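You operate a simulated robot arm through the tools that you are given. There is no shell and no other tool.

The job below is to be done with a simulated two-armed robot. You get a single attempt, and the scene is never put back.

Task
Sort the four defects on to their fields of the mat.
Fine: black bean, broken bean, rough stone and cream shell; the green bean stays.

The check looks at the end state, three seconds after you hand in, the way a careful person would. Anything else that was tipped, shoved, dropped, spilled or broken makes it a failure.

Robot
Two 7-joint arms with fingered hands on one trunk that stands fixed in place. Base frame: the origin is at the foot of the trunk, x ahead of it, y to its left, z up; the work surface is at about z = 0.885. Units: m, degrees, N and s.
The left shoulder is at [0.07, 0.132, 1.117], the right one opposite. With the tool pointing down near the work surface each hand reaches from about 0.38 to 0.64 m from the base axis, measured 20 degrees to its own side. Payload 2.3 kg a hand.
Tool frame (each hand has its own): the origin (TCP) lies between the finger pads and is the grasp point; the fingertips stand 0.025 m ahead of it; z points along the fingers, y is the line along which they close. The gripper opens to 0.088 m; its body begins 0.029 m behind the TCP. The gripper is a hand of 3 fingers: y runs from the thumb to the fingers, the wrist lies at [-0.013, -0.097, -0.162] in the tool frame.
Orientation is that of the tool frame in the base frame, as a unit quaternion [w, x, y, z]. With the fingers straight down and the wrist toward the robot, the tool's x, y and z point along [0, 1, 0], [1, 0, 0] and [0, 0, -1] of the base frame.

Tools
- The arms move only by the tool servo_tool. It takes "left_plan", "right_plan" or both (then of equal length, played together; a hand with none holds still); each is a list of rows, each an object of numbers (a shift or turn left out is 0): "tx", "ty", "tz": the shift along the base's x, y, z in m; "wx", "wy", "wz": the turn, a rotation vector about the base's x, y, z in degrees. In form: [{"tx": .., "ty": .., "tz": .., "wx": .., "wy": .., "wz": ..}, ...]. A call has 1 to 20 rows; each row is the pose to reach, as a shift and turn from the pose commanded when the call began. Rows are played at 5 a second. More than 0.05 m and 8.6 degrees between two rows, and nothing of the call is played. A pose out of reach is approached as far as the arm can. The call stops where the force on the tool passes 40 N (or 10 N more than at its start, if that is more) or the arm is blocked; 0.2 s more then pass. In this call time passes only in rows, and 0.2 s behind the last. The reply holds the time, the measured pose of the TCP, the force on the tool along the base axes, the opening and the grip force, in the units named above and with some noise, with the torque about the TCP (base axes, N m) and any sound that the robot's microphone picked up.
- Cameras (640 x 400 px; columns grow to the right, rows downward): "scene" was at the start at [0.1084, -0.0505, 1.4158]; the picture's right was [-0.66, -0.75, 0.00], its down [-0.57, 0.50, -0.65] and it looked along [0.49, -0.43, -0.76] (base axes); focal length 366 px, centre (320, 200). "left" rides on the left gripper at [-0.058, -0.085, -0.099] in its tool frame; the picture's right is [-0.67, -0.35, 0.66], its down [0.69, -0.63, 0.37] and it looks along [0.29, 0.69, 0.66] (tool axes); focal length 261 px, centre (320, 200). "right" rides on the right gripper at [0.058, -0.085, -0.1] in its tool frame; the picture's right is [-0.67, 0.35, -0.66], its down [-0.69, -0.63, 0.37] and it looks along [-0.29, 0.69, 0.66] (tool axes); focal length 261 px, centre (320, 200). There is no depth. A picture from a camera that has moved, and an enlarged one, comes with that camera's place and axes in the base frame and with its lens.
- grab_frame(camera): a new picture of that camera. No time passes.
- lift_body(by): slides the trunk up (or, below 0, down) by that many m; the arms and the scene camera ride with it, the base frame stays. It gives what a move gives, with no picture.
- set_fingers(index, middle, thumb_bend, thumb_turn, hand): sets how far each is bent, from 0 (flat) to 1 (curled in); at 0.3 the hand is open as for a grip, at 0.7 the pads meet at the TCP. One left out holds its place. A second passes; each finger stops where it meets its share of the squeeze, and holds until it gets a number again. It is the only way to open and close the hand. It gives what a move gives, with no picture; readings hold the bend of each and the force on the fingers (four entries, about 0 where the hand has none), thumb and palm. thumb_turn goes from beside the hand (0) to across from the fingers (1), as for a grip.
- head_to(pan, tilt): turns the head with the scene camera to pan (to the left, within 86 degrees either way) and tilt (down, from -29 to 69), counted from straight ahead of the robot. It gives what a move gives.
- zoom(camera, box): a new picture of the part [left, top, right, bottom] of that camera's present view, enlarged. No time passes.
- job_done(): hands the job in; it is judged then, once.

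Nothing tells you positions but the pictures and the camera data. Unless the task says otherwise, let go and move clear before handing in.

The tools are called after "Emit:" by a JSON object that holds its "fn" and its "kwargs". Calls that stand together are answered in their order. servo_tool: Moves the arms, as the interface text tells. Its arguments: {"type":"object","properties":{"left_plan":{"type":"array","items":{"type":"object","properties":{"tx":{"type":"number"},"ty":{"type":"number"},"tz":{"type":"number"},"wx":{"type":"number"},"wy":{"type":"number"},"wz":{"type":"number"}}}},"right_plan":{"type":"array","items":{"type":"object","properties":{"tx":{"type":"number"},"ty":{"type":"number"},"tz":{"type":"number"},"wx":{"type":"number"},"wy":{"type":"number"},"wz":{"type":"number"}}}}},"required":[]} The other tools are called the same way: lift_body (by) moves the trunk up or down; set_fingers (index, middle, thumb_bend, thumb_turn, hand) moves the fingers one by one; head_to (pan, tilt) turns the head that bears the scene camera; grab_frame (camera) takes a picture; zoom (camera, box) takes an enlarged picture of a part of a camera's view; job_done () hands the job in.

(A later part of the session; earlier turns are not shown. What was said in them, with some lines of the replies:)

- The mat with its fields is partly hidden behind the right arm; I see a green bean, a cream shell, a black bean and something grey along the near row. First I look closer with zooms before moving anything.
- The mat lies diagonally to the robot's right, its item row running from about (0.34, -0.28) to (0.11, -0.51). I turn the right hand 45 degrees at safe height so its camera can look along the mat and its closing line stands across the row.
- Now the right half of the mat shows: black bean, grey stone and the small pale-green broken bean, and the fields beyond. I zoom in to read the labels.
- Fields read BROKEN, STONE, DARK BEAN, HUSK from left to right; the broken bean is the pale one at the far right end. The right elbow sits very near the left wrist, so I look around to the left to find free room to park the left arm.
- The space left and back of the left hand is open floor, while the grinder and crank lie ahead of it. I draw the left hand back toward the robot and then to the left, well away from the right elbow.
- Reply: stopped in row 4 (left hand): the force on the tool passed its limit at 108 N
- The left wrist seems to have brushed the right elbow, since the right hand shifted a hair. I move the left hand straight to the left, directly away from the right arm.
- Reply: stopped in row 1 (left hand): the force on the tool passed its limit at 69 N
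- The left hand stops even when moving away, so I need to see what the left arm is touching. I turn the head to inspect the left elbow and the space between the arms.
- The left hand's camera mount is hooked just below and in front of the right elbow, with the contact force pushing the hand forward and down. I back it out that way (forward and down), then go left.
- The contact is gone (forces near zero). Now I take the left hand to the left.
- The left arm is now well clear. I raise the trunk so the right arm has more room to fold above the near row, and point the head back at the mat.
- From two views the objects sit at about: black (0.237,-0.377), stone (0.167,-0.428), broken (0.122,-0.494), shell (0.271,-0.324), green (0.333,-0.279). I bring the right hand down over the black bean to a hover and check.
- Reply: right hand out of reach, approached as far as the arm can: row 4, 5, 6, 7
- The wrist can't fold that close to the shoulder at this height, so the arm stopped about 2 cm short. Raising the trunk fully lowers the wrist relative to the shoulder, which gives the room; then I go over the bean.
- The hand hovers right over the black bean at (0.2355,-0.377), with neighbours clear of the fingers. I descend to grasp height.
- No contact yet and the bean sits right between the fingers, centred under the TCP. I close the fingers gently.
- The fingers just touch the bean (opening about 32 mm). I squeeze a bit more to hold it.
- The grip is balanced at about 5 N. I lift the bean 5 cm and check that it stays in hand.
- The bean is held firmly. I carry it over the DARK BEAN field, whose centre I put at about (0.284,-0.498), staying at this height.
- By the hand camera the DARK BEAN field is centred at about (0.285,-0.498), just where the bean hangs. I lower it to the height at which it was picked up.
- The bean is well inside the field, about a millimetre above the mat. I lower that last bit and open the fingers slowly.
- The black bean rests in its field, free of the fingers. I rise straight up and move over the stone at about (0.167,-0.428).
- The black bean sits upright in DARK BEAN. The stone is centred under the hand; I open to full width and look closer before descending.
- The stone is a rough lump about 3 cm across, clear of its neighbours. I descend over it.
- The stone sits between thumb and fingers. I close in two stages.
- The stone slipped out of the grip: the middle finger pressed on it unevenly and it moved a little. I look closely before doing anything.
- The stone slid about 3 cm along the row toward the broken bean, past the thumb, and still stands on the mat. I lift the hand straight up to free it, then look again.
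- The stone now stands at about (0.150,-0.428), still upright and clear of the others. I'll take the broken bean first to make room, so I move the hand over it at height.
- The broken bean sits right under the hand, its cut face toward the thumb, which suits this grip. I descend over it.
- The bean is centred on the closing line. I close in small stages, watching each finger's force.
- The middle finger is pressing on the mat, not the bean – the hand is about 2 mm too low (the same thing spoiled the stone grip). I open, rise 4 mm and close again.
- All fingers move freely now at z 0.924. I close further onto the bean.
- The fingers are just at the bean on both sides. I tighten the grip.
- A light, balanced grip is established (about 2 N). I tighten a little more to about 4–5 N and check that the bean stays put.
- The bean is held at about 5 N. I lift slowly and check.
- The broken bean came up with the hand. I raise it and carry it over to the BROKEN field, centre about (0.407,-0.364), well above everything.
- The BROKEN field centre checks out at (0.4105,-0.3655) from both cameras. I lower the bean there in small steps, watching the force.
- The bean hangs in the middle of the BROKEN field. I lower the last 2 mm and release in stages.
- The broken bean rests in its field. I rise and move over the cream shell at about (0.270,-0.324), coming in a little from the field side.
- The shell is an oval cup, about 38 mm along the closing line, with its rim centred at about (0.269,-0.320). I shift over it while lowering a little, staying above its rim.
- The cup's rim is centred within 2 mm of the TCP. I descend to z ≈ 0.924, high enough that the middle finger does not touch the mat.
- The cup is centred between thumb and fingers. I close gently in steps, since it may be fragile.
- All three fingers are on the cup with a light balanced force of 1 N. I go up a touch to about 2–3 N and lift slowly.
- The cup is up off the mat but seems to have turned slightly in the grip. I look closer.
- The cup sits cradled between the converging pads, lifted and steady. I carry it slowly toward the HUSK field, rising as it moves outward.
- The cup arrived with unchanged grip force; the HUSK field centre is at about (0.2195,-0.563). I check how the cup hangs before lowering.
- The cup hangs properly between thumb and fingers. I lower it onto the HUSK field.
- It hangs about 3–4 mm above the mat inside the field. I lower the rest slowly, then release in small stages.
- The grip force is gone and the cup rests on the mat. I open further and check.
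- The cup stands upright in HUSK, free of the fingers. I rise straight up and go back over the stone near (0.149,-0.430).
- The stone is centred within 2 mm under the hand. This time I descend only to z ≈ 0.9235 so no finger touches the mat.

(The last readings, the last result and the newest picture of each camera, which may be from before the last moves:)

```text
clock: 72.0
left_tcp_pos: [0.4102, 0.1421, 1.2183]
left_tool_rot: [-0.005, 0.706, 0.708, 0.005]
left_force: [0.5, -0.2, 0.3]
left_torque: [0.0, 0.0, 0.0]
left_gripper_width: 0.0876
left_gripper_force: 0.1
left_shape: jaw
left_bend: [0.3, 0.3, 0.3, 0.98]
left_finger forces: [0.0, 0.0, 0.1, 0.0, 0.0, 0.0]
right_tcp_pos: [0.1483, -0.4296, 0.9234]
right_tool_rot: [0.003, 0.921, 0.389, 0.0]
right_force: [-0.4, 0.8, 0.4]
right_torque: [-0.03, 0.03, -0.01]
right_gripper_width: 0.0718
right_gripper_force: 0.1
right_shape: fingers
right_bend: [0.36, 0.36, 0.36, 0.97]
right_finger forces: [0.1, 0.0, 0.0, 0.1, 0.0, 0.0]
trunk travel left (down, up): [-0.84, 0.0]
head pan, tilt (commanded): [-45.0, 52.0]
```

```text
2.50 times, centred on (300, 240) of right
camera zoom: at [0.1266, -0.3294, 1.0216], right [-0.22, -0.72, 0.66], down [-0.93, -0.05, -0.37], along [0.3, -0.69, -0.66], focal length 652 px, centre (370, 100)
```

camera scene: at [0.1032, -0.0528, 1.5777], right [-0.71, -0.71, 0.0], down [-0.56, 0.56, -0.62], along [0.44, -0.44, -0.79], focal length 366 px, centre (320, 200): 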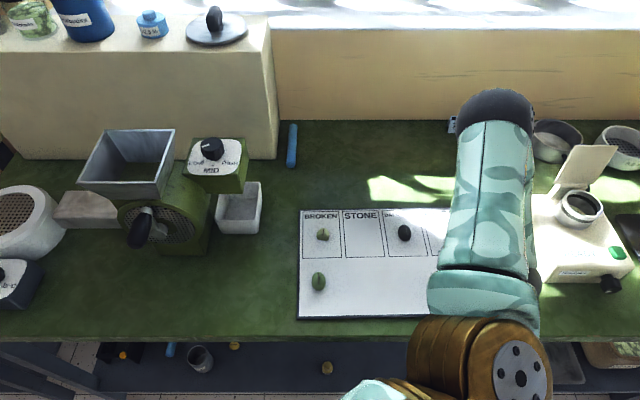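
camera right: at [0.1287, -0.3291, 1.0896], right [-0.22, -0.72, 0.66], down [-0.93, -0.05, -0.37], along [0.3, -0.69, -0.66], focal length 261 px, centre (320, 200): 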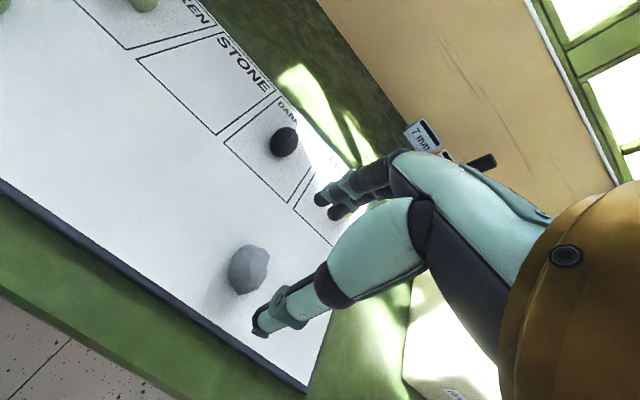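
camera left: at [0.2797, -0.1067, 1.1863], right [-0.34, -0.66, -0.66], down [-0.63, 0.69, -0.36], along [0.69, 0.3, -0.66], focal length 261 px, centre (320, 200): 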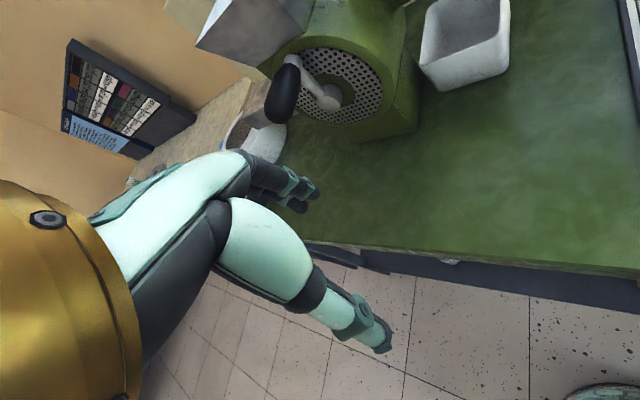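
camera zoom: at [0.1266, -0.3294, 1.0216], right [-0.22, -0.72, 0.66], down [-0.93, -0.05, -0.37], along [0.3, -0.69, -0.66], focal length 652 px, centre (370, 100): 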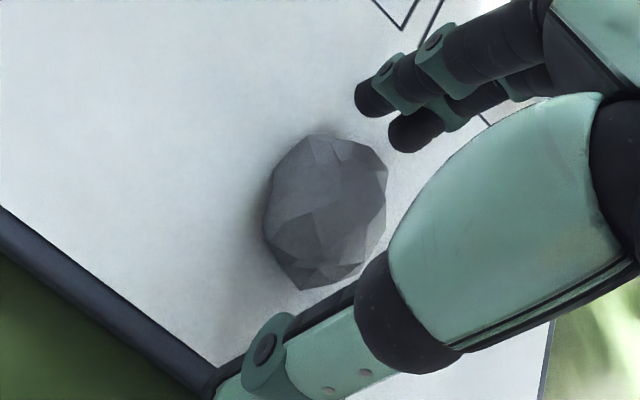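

Emit:
{"fn": "set_fingers", "kwargs": {"hand": "right", "index": 0.5, "middle": 0.5, "thumb_bend": 0.5}}

Emit:
{"fn": "zoom", "kwargs": {"camera": "right", "box": [200, 160, 400, 320]}}

```text
clock: 73.0
left_tcp_pos: [0.41, 0.1407, 1.2178]
left_tool_rot: [-0.005, 0.705, 0.709, 0.005]
left_force: [-0.4, 0.1, -0.5]
left_torque: [-0.01, 0.0, -0.02]
left_gripper_width: 0.0878
left_gripper_force: 0.1
left_shape: jaw
left_bend: [0.3, 0.3, 0.3, 0.98]
left_finger forces: [0.0, 0.0, 0.1, 0.1, 0.1, 0.0]
right_tcp_pos: [0.1485, -0.4297, 0.9224]
right_tool_rot: [0.003, 0.921, 0.388, 0.001]
right_force: [0.7, -0.3, 0.1]
right_torque: [-0.03, 0.03, 0.01]
right_gripper_width: 0.0424
right_gripper_force: 0.1
right_shape: fingers
right_bend: [0.5, 0.5, 0.5, 0.97]
right_finger forces: [0.0, 0.0, 0.0, 0.0, 0.0, 0.0]
trunk travel left (down, up): [-0.84, 0.0]
head pan, tilt (commanded): [-45.0, 52.0]
```

```text
2.50 times, centred on (300, 240) of right
camera zoom: at [0.1267, -0.3292, 1.0218], right [-0.22, -0.72, 0.66], down [-0.93, -0.05, -0.37], along [0.3, -0.69, -0.66], focal length 652 px, centre (370, 100)
```

zoom: 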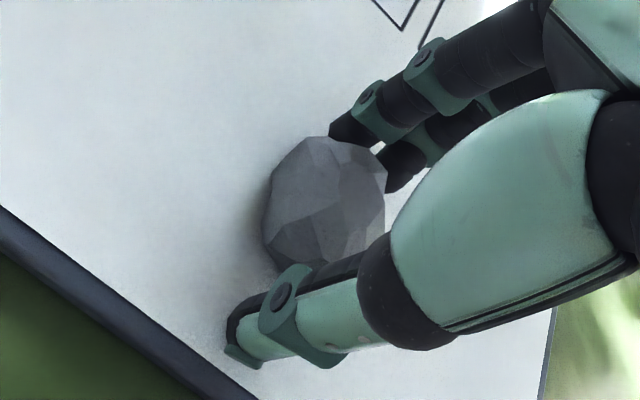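

No mat contact this time and the stone hasn't moved. I continue closing.

Emit:
{"fn": "set_fingers", "kwargs": {"hand": "right", "index": 0.56, "middle": 0.56, "thumb_bend": 0.56}}

Emit:
{"fn": "zoom", "kwargs": {"camera": "right", "box": [200, 160, 400, 320]}}

```text
clock: 74.0
left_tcp_pos: [0.4093, 0.1418, 1.2176]
left_tool_rot: [-0.004, 0.705, 0.709, 0.005]
left_force: [-0.6, -1.3, -0.4]
left_torque: [-0.04, 0.0, -0.02]
left_gripper_width: 0.0878
left_gripper_force: 0.0
left_shape: jaw
left_bend: [0.3, 0.3, 0.3, 0.98]
left_finger forces: [0.0, 0.0, 0.0, 0.0, 0.0, 0.1]
right_tcp_pos: [0.1481, -0.4307, 0.9224]
right_tool_rot: [0.003, 0.922, 0.388, 0.001]
right_force: [1.1, -0.5, 0.2]
right_torque: [0.02, -0.01, -0.02]
right_gripper_width: 0.0313
right_gripper_force: 1.2
right_shape: fingers
right_bend: [0.55, 0.56, 0.55, 0.97]
right_finger forces: [0.7, 0.0, 0.1, 0.1, 0.7, 0.0]
trunk travel left (down, up): [-0.84, 0.0]
head pan, tilt (commanded): [-45.0, 52.0]
```

```text
2.50 times, centred on (300, 240) of right
camera zoom: at [0.1266, -0.3292, 1.0218], right [-0.22, -0.72, 0.66], down [-0.93, -0.05, -0.37], along [0.3, -0.69, -0.66], focal length 652 px, centre (370, 100)
```

zoom: 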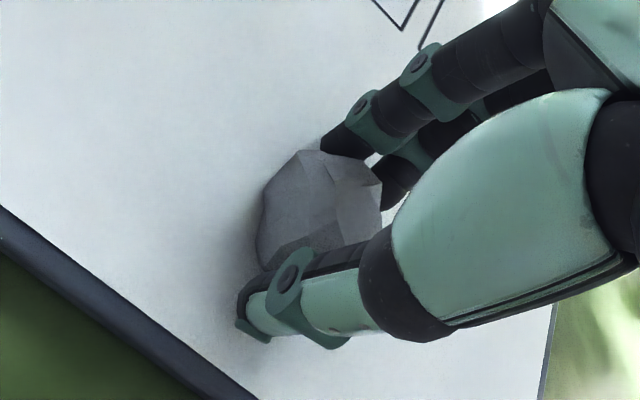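

Index and thumb touch the stone; the middle finger is not on it yet. I close all further, the middle finger a bit more.

Emit:
{"fn": "set_fingers", "kwargs": {"hand": "right", "index": 0.58, "middle": 0.62, "thumb_bend": 0.59}}

Emit:
{"fn": "zoom", "kwargs": {"camera": "right", "box": [200, 160, 400, 320]}}

```text
clock: 75.0
left_tcp_pos: [0.4094, 0.1429, 1.2192]
left_tool_rot: [-0.004, 0.705, 0.709, 0.005]
left_force: [-0.5, -0.8, -0.1]
left_torque: [0.01, 0.01, 0.02]
left_gripper_width: 0.0877
left_gripper_force: 0.0
left_shape: jaw
left_bend: [0.3, 0.3, 0.3, 0.98]
left_finger forces: [0.0, 0.1, 0.0, 0.1, 0.0, 0.0]
right_tcp_pos: [0.1479, -0.43, 0.9222]
right_tool_rot: [0.004, 0.921, 0.388, 0.001]
right_force: [0.0, 0.2, 1.0]
right_torque: [0.0, 0.01, -0.02]
right_gripper_width: 0.0301
right_gripper_force: 2.4
right_shape: fingers
right_bend: [0.55, 0.61, 0.56, 0.97]
right_finger forces: [1.3, 1.1, 0.0, 0.0, 2.3, 0.0]
trunk travel left (down, up): [-0.84, 0.0]
head pan, tilt (commanded): [-45.0, 52.0]
```

```text
2.50 times, centred on (300, 240) of right
camera zoom: at [0.1266, -0.3292, 1.0218], right [-0.22, -0.72, 0.66], down [-0.93, -0.05, -0.37], along [0.3, -0.69, -0.66], focal length 652 px, centre (370, 100)
```

zoom: 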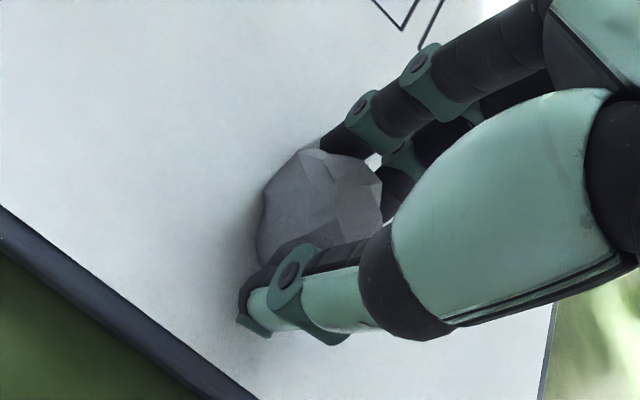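

All three fingers now share the grip evenly. I raise the force to about 5–6 N, as a stone is heavier.

Emit:
{"fn": "set_fingers", "kwargs": {"hand": "right", "index": 0.63, "middle": 0.67, "thumb_bend": 0.65}}

Emit:
{"fn": "zoom", "kwargs": {"camera": "right", "box": [200, 160, 400, 320]}}

```text
clock: 76.0
left_tcp_pos: [0.4093, 0.1421, 1.2179]
left_tool_rot: [-0.005, 0.706, 0.709, 0.005]
left_force: [-0.4, 0.5, -0.1]
left_torque: [0.0, -0.02, 0.0]
left_gripper_width: 0.0875
left_gripper_force: 0.0
left_shape: jaw
left_bend: [0.3, 0.3, 0.3, 0.98]
left_finger forces: [0.1, 0.0, 0.0, 0.0, 0.1, 0.1]
right_tcp_pos: [0.1477, -0.4301, 0.9221]
right_tool_rot: [0.003, 0.922, 0.388, 0.001]
right_force: [0.2, 0.3, 0.3]
right_torque: [-0.01, 0.02, -0.03]
right_gripper_width: 0.0286
right_gripper_force: 6.9
right_shape: fingers
right_bend: [0.57, 0.63, 0.56, 0.97]
right_finger forces: [3.9, 2.7, 0.0, 0.0, 6.7, 0.1]
trunk travel left (down, up): [-0.84, 0.0]
head pan, tilt (commanded): [-45.0, 52.0]
```

```text
2.50 times, centred on (300, 240) of right
camera zoom: at [0.1266, -0.3292, 1.0218], right [-0.22, -0.72, 0.66], down [-0.93, -0.05, -0.37], along [0.3, -0.69, -0.66], focal length 652 px, centre (370, 100)
```

zoom: 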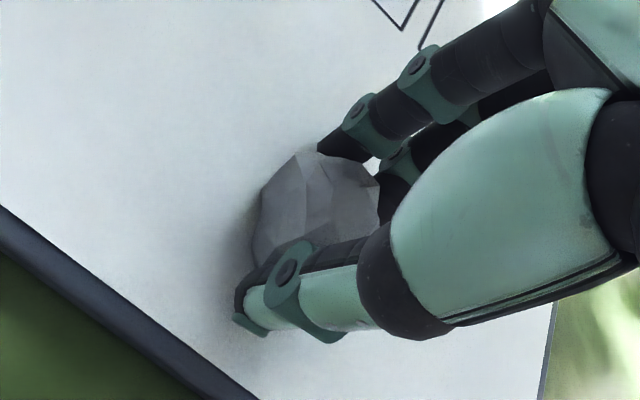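

The stone is firmly held at about 7 N. I lift it slowly.

Emit:
{"fn": "servo_tool", "kwargs": {"right_plan": [{"tz": 0.004}, {"tz": 0.01}, {"tz": 0.018}, {"tz": 0.028}, {"tz": 0.04}]}}

Emit:
{"fn": "zoom", "kwargs": {"camera": "right", "box": [200, 160, 400, 320]}}

```text
clock: 77.2
left_tcp_pos: [0.4093, 0.1415, 1.2179]
left_tool_rot: [-0.005, 0.705, 0.709, 0.004]
left_force: [-0.2, 0.5, 0.4]
left_torque: [-0.03, 0.03, -0.02]
left_gripper_width: 0.0878
left_gripper_force: 0.2
left_shape: jaw
left_bend: [0.3, 0.3, 0.3, 0.98]
left_finger forces: [0.1, 0.1, 0.1, 0.0, 0.1, 0.0]
right_tcp_pos: [0.1471, -0.4293, 0.9618]
right_tool_rot: [0.002, 0.921, 0.389, -0.001]
right_force: [0.3, 0.2, -0.1]
right_torque: [-0.03, 0.02, 0.02]
right_gripper_width: 0.0286
right_gripper_force: 7.4
right_shape: fingers
right_bend: [0.57, 0.63, 0.57, 0.97]
right_finger forces: [3.8, 2.9, 0.0, 0.0, 6.8, 0.1]
trunk travel left (down, up): [-0.84, 0.0]
head pan, tilt (commanded): [-45.0, 52.0]
```

```text
2.50 times, centred on (300, 240) of right
camera zoom: at [0.1268, -0.3283, 1.0619], right [-0.22, -0.72, 0.66], down [-0.93, -0.05, -0.37], along [0.3, -0.69, -0.66], focal length 652 px, centre (370, 100)
```

zoom: 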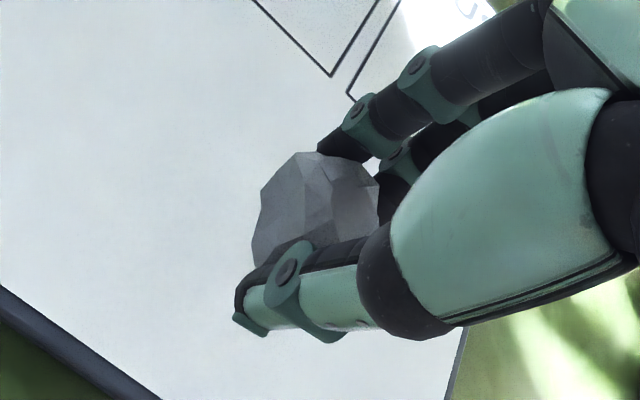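

The stone is secure. I raise it a little more and carry it straight across to the STONE field, centred at about (0.347,-0.432).

Emit:
{"fn": "servo_tool", "kwargs": {"right_plan": [{"tx": 0.005, "tz": 0.012}, {"tx": 0.018, "tz": 0.022}, {"tx": 0.036, "tz": 0.026}, {"tx": 0.054, "tz": 0.026}, {"tx": 0.072, "ty": -0.001, "tz": 0.026}, {"tx": 0.09, "ty": -0.001, "tz": 0.026}, {"tx": 0.108, "ty": -0.001, "tz": 0.026}, {"tx": 0.126, "ty": -0.001, "tz": 0.026}, {"tx": 0.144, "ty": -0.002, "tz": 0.026}, {"tx": 0.162, "ty": -0.002, "tz": 0.026}, {"tx": 0.18, "ty": -0.002, "tz": 0.026}, {"tx": 0.193, "ty": -0.003, "tz": 0.026}, {"tx": 0.199, "ty": -0.003, "tz": 0.026}]}}

Emit:
{"fn": "grab_frame", "kwargs": {"camera": "right"}}

Emit:
{"fn": "grab_frame", "kwargs": {"camera": "scene"}}

```text
clock: 80.0
left_tcp_pos: [0.41, 0.1418, 1.2174]
left_tool_rot: [-0.005, 0.706, 0.708, 0.005]
left_force: [-0.2, 0.3, 0.2]
left_torque: [0.04, 0.02, -0.02]
left_gripper_width: 0.0879
left_gripper_force: 0.0
left_shape: jaw
left_bend: [0.3, 0.3, 0.3, 0.98]
left_finger forces: [0.0, 0.0, 0.0, 0.0, 0.0, 0.0]
right_tcp_pos: [0.3479, -0.4334, 0.9885]
right_tool_rot: [0.002, 0.922, 0.387, 0.0]
right_force: [0.0, -0.1, -0.8]
right_torque: [-0.04, -0.03, -0.04]
right_gripper_width: 0.0285
right_gripper_force: 5.7
right_shape: fingers
right_bend: [0.57, 0.63, 0.57, 0.97]
right_finger forces: [3.7, 2.8, 0.0, 0.0, 6.6, 0.0]
trunk travel left (down, up): [-0.84, 0.0]
head pan, tilt (commanded): [-45.0, 52.0]
```

```text
taken
camera right: at [0.3268, -0.3315, 1.0873], right [-0.22, -0.72, 0.66], down [-0.93, -0.05, -0.37], along [0.3, -0.69, -0.66], focal length 261 px, centre (320, 200)
```

right: 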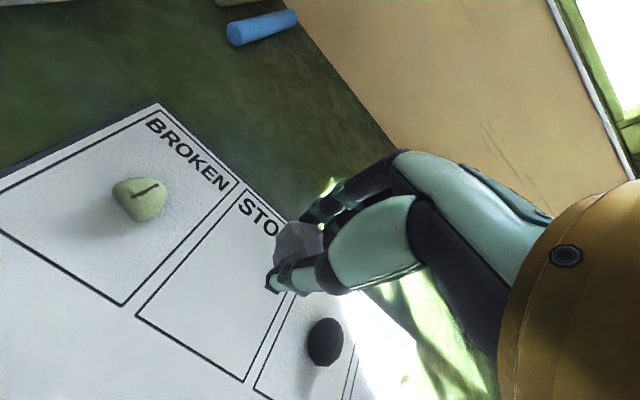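

```text
taken
camera scene: at [0.1034, -0.0526, 1.5777], right [-0.71, -0.71, 0.0], down [-0.56, 0.56, -0.62], along [0.44, -0.44, -0.79], focal length 366 px, centre (320, 200)
```

scene: 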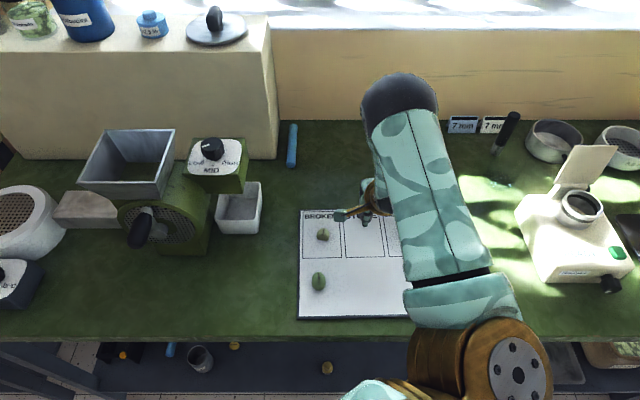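

The stone hangs over the middle of the STONE field. I lower it to just above its pick-up height.

Emit:
{"fn": "servo_tool", "kwargs": {"right_plan": [{"tx": -0.001, "ty": 0.001, "tz": -0.018}, {"tx": -0.002, "ty": 0.002, "tz": -0.035}, {"tx": -0.002, "ty": 0.002, "tz": -0.049}, {"tx": -0.002, "ty": 0.002, "tz": -0.058}, {"tx": -0.002, "ty": 0.002, "tz": -0.064}]}}

Emit:
{"fn": "zoom", "kwargs": {"camera": "right", "box": [200, 160, 400, 320]}}

```text
clock: 81.2
left_tcp_pos: [0.4099, 0.1411, 1.218]
left_tool_rot: [-0.005, 0.705, 0.709, 0.004]
left_force: [0.8, 0.0, 0.4]
left_torque: [-0.03, 0.0, -0.01]
left_gripper_width: 0.0875
left_gripper_force: 0.1
left_shape: jaw
left_bend: [0.3, 0.3, 0.3, 0.98]
left_finger forces: [0.0, 0.0, 0.1, 0.0, 0.0, 0.0]
right_tcp_pos: [0.3449, -0.4318, 0.9228]
right_tool_rot: [0.002, 0.922, 0.388, 0.001]
right_force: [0.0, 0.7, 0.3]
right_torque: [-0.04, -0.02, 0.0]
right_gripper_width: 0.0285
right_gripper_force: 6.6
right_shape: fingers
right_bend: [0.57, 0.63, 0.57, 0.97]
right_finger forces: [3.7, 2.9, 0.0, 0.1, 6.6, 0.0]
trunk travel left (down, up): [-0.84, 0.0]
head pan, tilt (commanded): [-45.0, 52.0]
```

```text
2.50 times, centred on (300, 240) of right
camera zoom: at [0.3238, -0.3299, 1.0223], right [-0.22, -0.72, 0.66], down [-0.93, -0.05, -0.37], along [0.3, -0.69, -0.66], focal length 652 px, centre (370, 100)
```

zoom: 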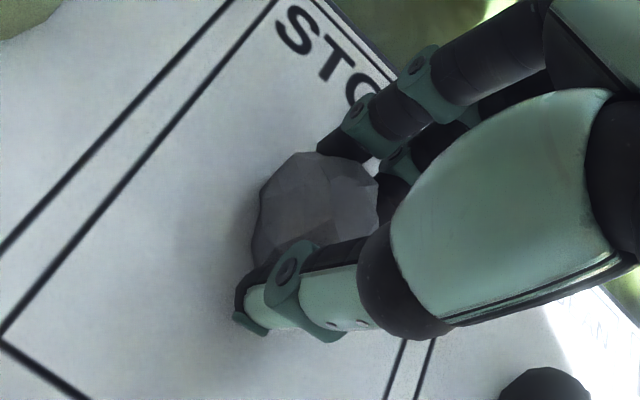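

It's within a millimetre of the mat. I release in stages.

Emit:
{"fn": "set_fingers", "kwargs": {"hand": "right", "index": 0.55, "middle": 0.6, "thumb_bend": 0.54}}

Emit:
{"fn": "set_fingers", "kwargs": {"hand": "right", "index": 0.48, "middle": 0.5, "thumb_bend": 0.46}}

Emit:
{"fn": "set_fingers", "kwargs": {"hand": "right", "index": 0.36, "middle": 0.36, "thumb_bend": 0.36}}

Emit:
{"fn": "zoom", "kwargs": {"camera": "right", "box": [200, 160, 400, 320]}}

```text
clock: 82.2
left_tcp_pos: [0.4093, 0.1416, 1.2173]
left_tool_rot: [-0.006, 0.705, 0.709, 0.005]
left_force: [-1.1, 0.6, 0.8]
left_torque: [0.02, -0.03, -0.02]
left_gripper_width: 0.0877
left_gripper_force: 0.1
left_shape: jaw
left_bend: [0.3, 0.3, 0.3, 0.98]
left_finger forces: [0.0, 0.0, 0.0, 0.1, 0.0, 0.1]
right_tcp_pos: [0.3462, -0.4311, 0.9222]
right_tool_rot: [0.003, 0.922, 0.388, 0.0]
right_force: [0.1, -1.1, 0.1]
right_torque: [-0.01, -0.01, 0.02]
right_gripper_width: 0.0325
right_gripper_force: 0.8
right_shape: fingers
right_bend: [0.55, 0.6, 0.54, 0.97]
right_finger forces: [0.2, 0.1, 0.0, 0.0, 0.2, 0.1]
trunk travel left (down, up): [-0.84, 0.0]
head pan, tilt (commanded): [-45.0, 52.0]
```

```text
clock: 83.2
left_tcp_pos: [0.4088, 0.1418, 1.2173]
left_tool_rot: [-0.005, 0.706, 0.709, 0.004]
left_force: [0.5, 1.3, 0.0]
left_torque: [0.02, 0.01, -0.03]
left_gripper_width: 0.0876
left_gripper_force: 0.0
left_shape: jaw
left_bend: [0.3, 0.3, 0.3, 0.98]
left_finger forces: [0.0, 0.0, 0.1, 0.1, 0.0, 0.0]
right_tcp_pos: [0.3442, -0.4306, 0.923]
right_tool_rot: [0.002, 0.922, 0.388, 0.001]
right_force: [0.3, 0.3, -0.2]
right_torque: [0.0, 0.0, 0.0]
right_gripper_width: 0.0474
right_gripper_force: 0.0
right_shape: fingers
right_bend: [0.48, 0.5, 0.46, 0.97]
right_finger forces: [0.0, 0.0, 0.0, 0.0, 0.0, 0.0]
trunk travel left (down, up): [-0.84, 0.0]
head pan, tilt (commanded): [-45.0, 52.0]
```

```text
clock: 84.2
left_tcp_pos: [0.4109, 0.142, 1.218]
left_tool_rot: [-0.004, 0.705, 0.709, 0.004]
left_force: [0.2, -0.4, -0.6]
left_torque: [0.03, -0.01, -0.02]
left_gripper_width: 0.0878
left_gripper_force: 0.1
left_shape: jaw
left_bend: [0.3, 0.3, 0.3, 0.98]
left_finger forces: [0.0, 0.0, 0.0, 0.0, 0.0, 0.0]
right_tcp_pos: [0.3448, -0.4308, 0.9229]
right_tool_rot: [0.002, 0.922, 0.388, 0.0]
right_force: [0.6, -0.1, 0.0]
right_torque: [-0.04, 0.01, 0.01]
right_gripper_width: 0.0721
right_gripper_force: 0.1
right_shape: fingers
right_bend: [0.36, 0.36, 0.36, 0.97]
right_finger forces: [0.1, 0.1, 0.1, 0.0, 0.0, 0.0]
trunk travel left (down, up): [-0.84, 0.0]
head pan, tilt (commanded): [-45.0, 52.0]
```

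```text
2.50 times, centred on (300, 240) of right
camera zoom: at [0.3237, -0.3297, 1.0224], right [-0.22, -0.72, 0.66], down [-0.93, -0.05, -0.37], along [0.3, -0.69, -0.66], focal length 652 px, centre (370, 100)
```

zoom: 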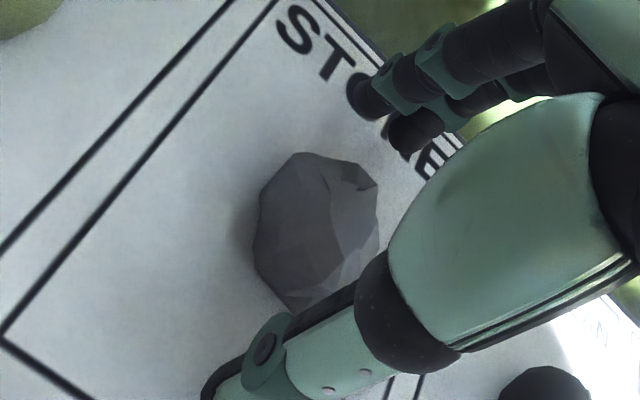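

The stone rests in its field. I rise straight up and clear of the mat, then check the whole scene.

Emit:
{"fn": "servo_tool", "kwargs": {"right_plan": [{"tz": 0.015}, {"tz": 0.035}, {"tz": 0.06}, {"tz": 0.09}, {"tz": 0.12}, {"tz": 0.15}, {"tz": 0.18}]}}

Emit:
{"fn": "grab_frame", "kwargs": {"camera": "right"}}

Emit:
{"fn": "grab_frame", "kwargs": {"camera": "scene"}}

```text
clock: 85.8
left_tcp_pos: [0.4091, 0.142, 1.2183]
left_tool_rot: [-0.003, 0.705, 0.709, 0.005]
left_force: [0.4, 0.5, 0.3]
left_torque: [-0.01, 0.04, -0.01]
left_gripper_width: 0.0876
left_gripper_force: 0.1
left_shape: jaw
left_bend: [0.3, 0.3, 0.3, 0.98]
left_finger forces: [0.0, 0.0, 0.0, 0.0, 0.1, 0.0]
right_tcp_pos: [0.3449, -0.4296, 1.1042]
right_tool_rot: [0.001, 0.921, 0.388, -0.001]
right_force: [-0.3, -0.1, -0.2]
right_torque: [0.0, 0.01, -0.02]
right_gripper_width: 0.0717
right_gripper_force: 0.0
right_shape: fingers
right_bend: [0.36, 0.36, 0.36, 0.97]
right_finger forces: [0.0, 0.1, 0.0, 0.0, 0.0, 0.0]
trunk travel left (down, up): [-0.84, 0.0]
head pan, tilt (commanded): [-45.0, 52.0]
```

```text
taken
camera right: at [0.3233, -0.3298, 1.2041], right [-0.22, -0.72, 0.66], down [-0.93, -0.05, -0.37], along [0.3, -0.69, -0.66], focal length 261 px, centre (320, 200)
```

right: 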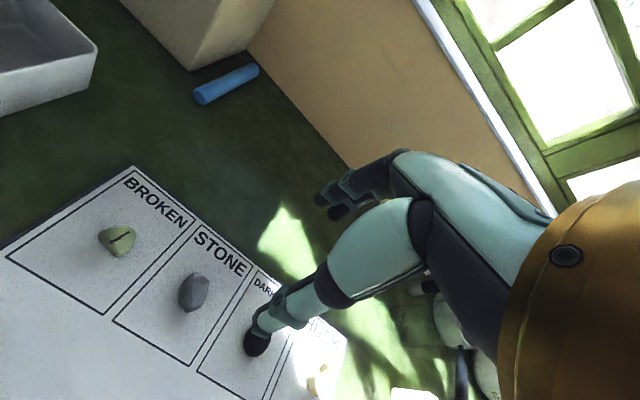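

```text
taken
camera scene: at [0.1023, -0.0517, 1.5777], right [-0.71, -0.71, 0.0], down [-0.56, 0.56, -0.62], along [0.44, -0.44, -0.79], focal length 366 px, centre (320, 200)
```

scene: 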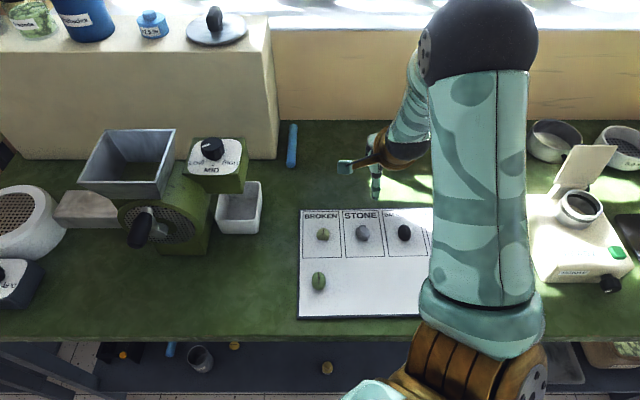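

Broken, stone and black bean sit well in their fields. The arm hides HUSK, so I move the hand left at height to see the shell.

Emit:
{"fn": "servo_tool", "kwargs": {"right_plan": [{"tx": 0.004, "ty": 0.02, "tz": 0.0}, {"tx": 0.01, "ty": 0.045, "tz": 0.0}, {"tx": 0.016, "ty": 0.07, "tz": 0.0}, {"tx": 0.022, "ty": 0.095, "tz": 0.0}]}}

Emit:
{"fn": "grab_frame", "kwargs": {"camera": "right"}}

Emit:
{"fn": "grab_frame", "kwargs": {"camera": "scene"}}

```text
clock: 86.8
left_tcp_pos: [0.4094, 0.1422, 1.2173]
left_tool_rot: [-0.004, 0.705, 0.709, 0.005]
left_force: [0.8, 0.0, 0.2]
left_torque: [-0.01, 0.02, -0.01]
left_gripper_width: 0.0879
left_gripper_force: 0.1
left_shape: jaw
left_bend: [0.3, 0.3, 0.3, 0.98]
left_finger forces: [0.0, 0.0, 0.0, 0.0, 0.0, 0.0]
right_tcp_pos: [0.368, -0.3335, 1.1051]
right_tool_rot: [0.003, 0.922, 0.387, 0.0]
right_force: [0.1, 0.3, 0.1]
right_torque: [0.0, -0.02, -0.02]
right_gripper_width: 0.0717
right_gripper_force: 0.1
right_shape: fingers
right_bend: [0.36, 0.36, 0.36, 0.97]
right_finger forces: [0.0, 0.1, 0.0, 0.0, 0.1, 0.1]
trunk travel left (down, up): [-0.84, 0.0]
head pan, tilt (commanded): [-45.0, 52.0]
```

```text
taken
camera right: at [0.3451, -0.2331, 1.2042], right [-0.22, -0.72, 0.66], down [-0.93, -0.05, -0.37], along [0.3, -0.69, -0.66], focal length 261 px, centre (320, 200)
```

right: 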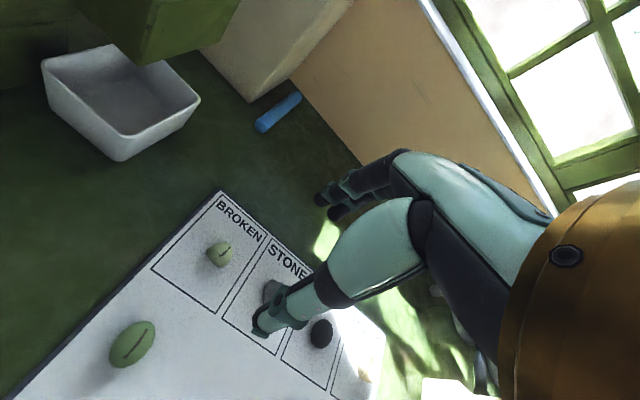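

```text
taken
camera scene: at [0.1037, -0.051, 1.5777], right [-0.71, -0.71, 0.0], down [-0.56, 0.56, -0.62], along [0.43, -0.44, -0.79], focal length 366 px, centre (320, 200)
```

scene: 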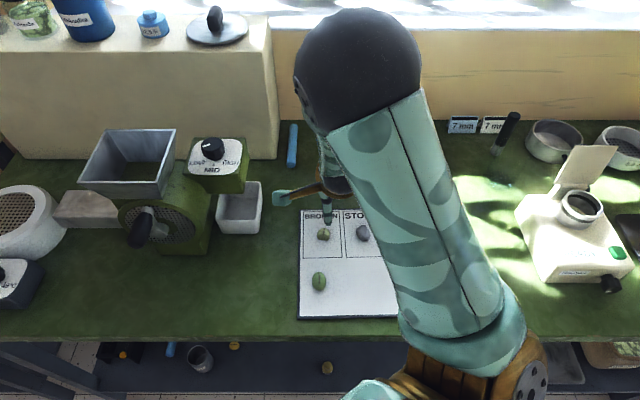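

The arm still hides HUSK from the head, so I take the right hand (high up) to a spot from which its own camera looks straight at that field.

Emit:
{"fn": "servo_tool", "kwargs": {"right_plan": [{"tx": -0.015, "ty": -0.03, "tz": 0.005}, {"tx": -0.035, "ty": -0.055, "tz": 0.01}, {"tx": -0.06, "ty": -0.08, "tz": 0.015}, {"tx": -0.085, "ty": -0.1, "tz": 0.015}, {"tx": -0.11, "ty": -0.12, "tz": 0.015}, {"tx": -0.135, "ty": -0.14, "tz": 0.015}, {"tx": -0.16, "ty": -0.16, "tz": 0.015}, {"tx": -0.185, "ty": -0.18, "tz": 0.015}, {"tx": -0.203, "ty": -0.197, "tz": 0.015}]}}

Emit:
{"fn": "grab_frame", "kwargs": {"camera": "right"}}

Emit:
{"fn": "zoom", "kwargs": {"camera": "right", "box": [80, 140, 300, 320]}}

Emit:
{"fn": "grab_frame", "kwargs": {"camera": "scene"}}

```text
clock: 88.8
left_tcp_pos: [0.4095, 0.1408, 1.2174]
left_tool_rot: [-0.005, 0.706, 0.709, 0.004]
left_force: [0.1, -0.3, -0.5]
left_torque: [0.0, -0.01, 0.03]
left_gripper_width: 0.088
left_gripper_force: 0.0
left_shape: jaw
left_bend: [0.3, 0.3, 0.3, 0.98]
left_finger forces: [0.0, 0.0, 0.1, 0.1, 0.1, 0.1]
right_tcp_pos: [0.1633, -0.5342, 1.1196]
right_tool_rot: [0.003, 0.922, 0.388, 0.0]
right_force: [0.5, -1.1, -0.4]
right_torque: [-0.01, 0.0, 0.0]
right_gripper_width: 0.0717
right_gripper_force: 0.1
right_shape: fingers
right_bend: [0.36, 0.36, 0.36, 0.97]
right_finger forces: [0.0, 0.0, 0.0, 0.0, 0.1, 0.0]
trunk travel left (down, up): [-0.84, 0.0]
head pan, tilt (commanded): [-45.0, 52.0]
```

```text
taken
camera right: at [0.1417, -0.4331, 1.218], right [-0.22, -0.72, 0.66], down [-0.93, -0.05, -0.37], along [0.3, -0.69, -0.66], focal length 261 px, centre (320, 200)
```

right: 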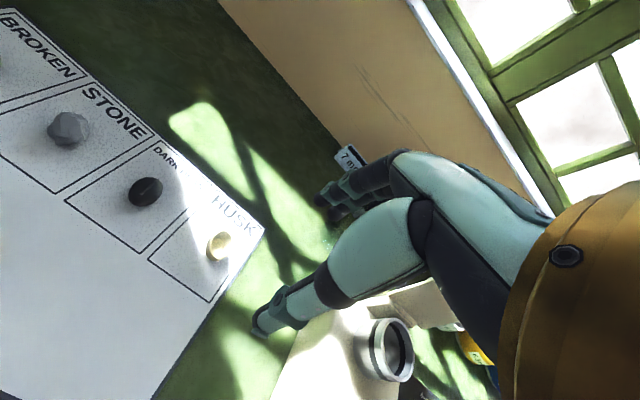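

```text
2.22 times, centred on (190, 230) of right
camera zoom: at [0.1417, -0.4331, 1.218], right [-0.22, -0.72, 0.66], down [-0.93, -0.05, -0.37], along [0.3, -0.69, -0.66], focal length 579 px, centre (609, 133)
```

zoom: 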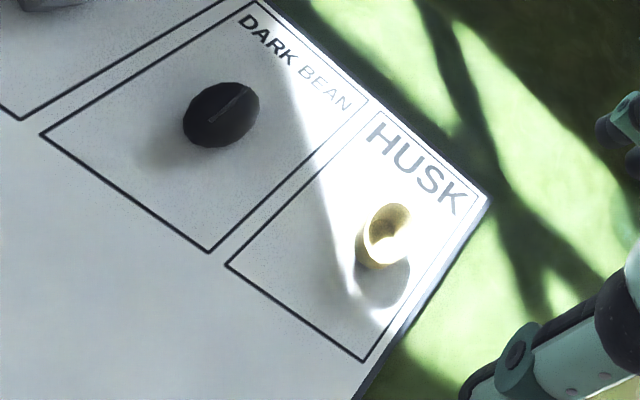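

```text
taken
camera scene: at [0.103, -0.0534, 1.5777], right [-0.71, -0.71, 0.0], down [-0.56, 0.56, -0.62], along [0.44, -0.43, -0.79], focal length 366 px, centre (320, 200)
```

scene: 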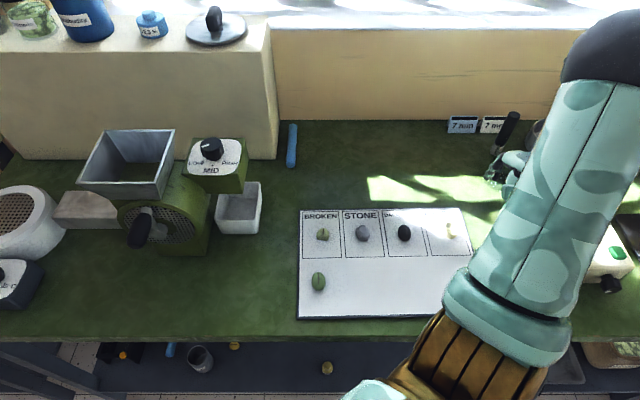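

Emit:
{"fn": "zoom", "kwargs": {"camera": "scene", "box": [290, 195, 490, 330]}}

Emit:
{"fn": "zoom", "kwargs": {"camera": "scene", "box": [380, 200, 480, 265]}}

```text
2.96 times, centred on (390, 262) of scene
camera zoom: at [0.103, -0.0534, 1.5777], right [-0.71, -0.71, 0.0], down [-0.56, 0.56, -0.62], along [0.44, -0.43, -0.79], focal length 1086 px, centre (113, 15)
```

zoom: 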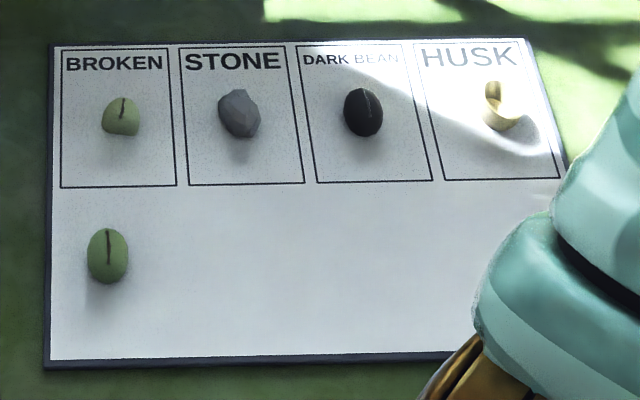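

```text
6.15 times, centred on (430, 232) of scene
camera zoom: at [0.103, -0.0534, 1.5777], right [-0.71, -0.71, 0.0], down [-0.56, 0.56, -0.62], along [0.44, -0.43, -0.79], focal length 2255 px, centre (-357, 0)
```

zoom: 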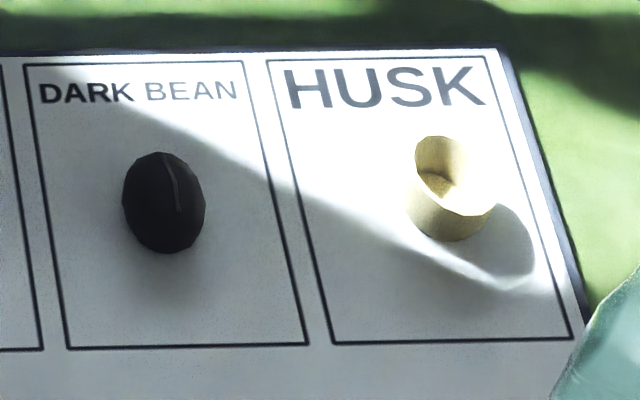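

All four defects stand well inside their fields: broken bean in BROKEN, stone in STONE, black bean in DARK BEAN and shell upright in HUSK. The green bean hasn't moved from its place. Both hands are empty and about 20 cm above the mat or further away, so I hand the job in.

Emit:
{"fn": "job_done", "kwargs": {}}

```text
The job is handed in.
```

All four defects are on their fields of the mat, and I've handed the job in. I don't have a result from the check yet.

| Item | Field | State in the last pictures |
|---|---|---|
| Broken bean | BROKEN | near the middle of its field |
| Rough stone | STONE | near the middle of its field |
| Black bean | DARK BEAN | near the middle of its field |
| Cream shell | HUSK | upright, right of centre but inside the lines |
| Green bean | stays in the row | has not moved |

Two things went wrong along the way:
- **Arm contact:** early on, the left hand hooked on the right elbow while I was moving it out of the way. The robot stopped itself twice, with peaks of 108 N and 69 N. I backed the hand out, and nothing in the pictures looked moved or damaged.
- **Stone slip:** my first grip on the stone was too low. It slipped out and slid about 1.5 cm on the mat. I picked it up again from a little higher and set it down without trouble.

Both hands were empty and well clear of the mat when I handed in.
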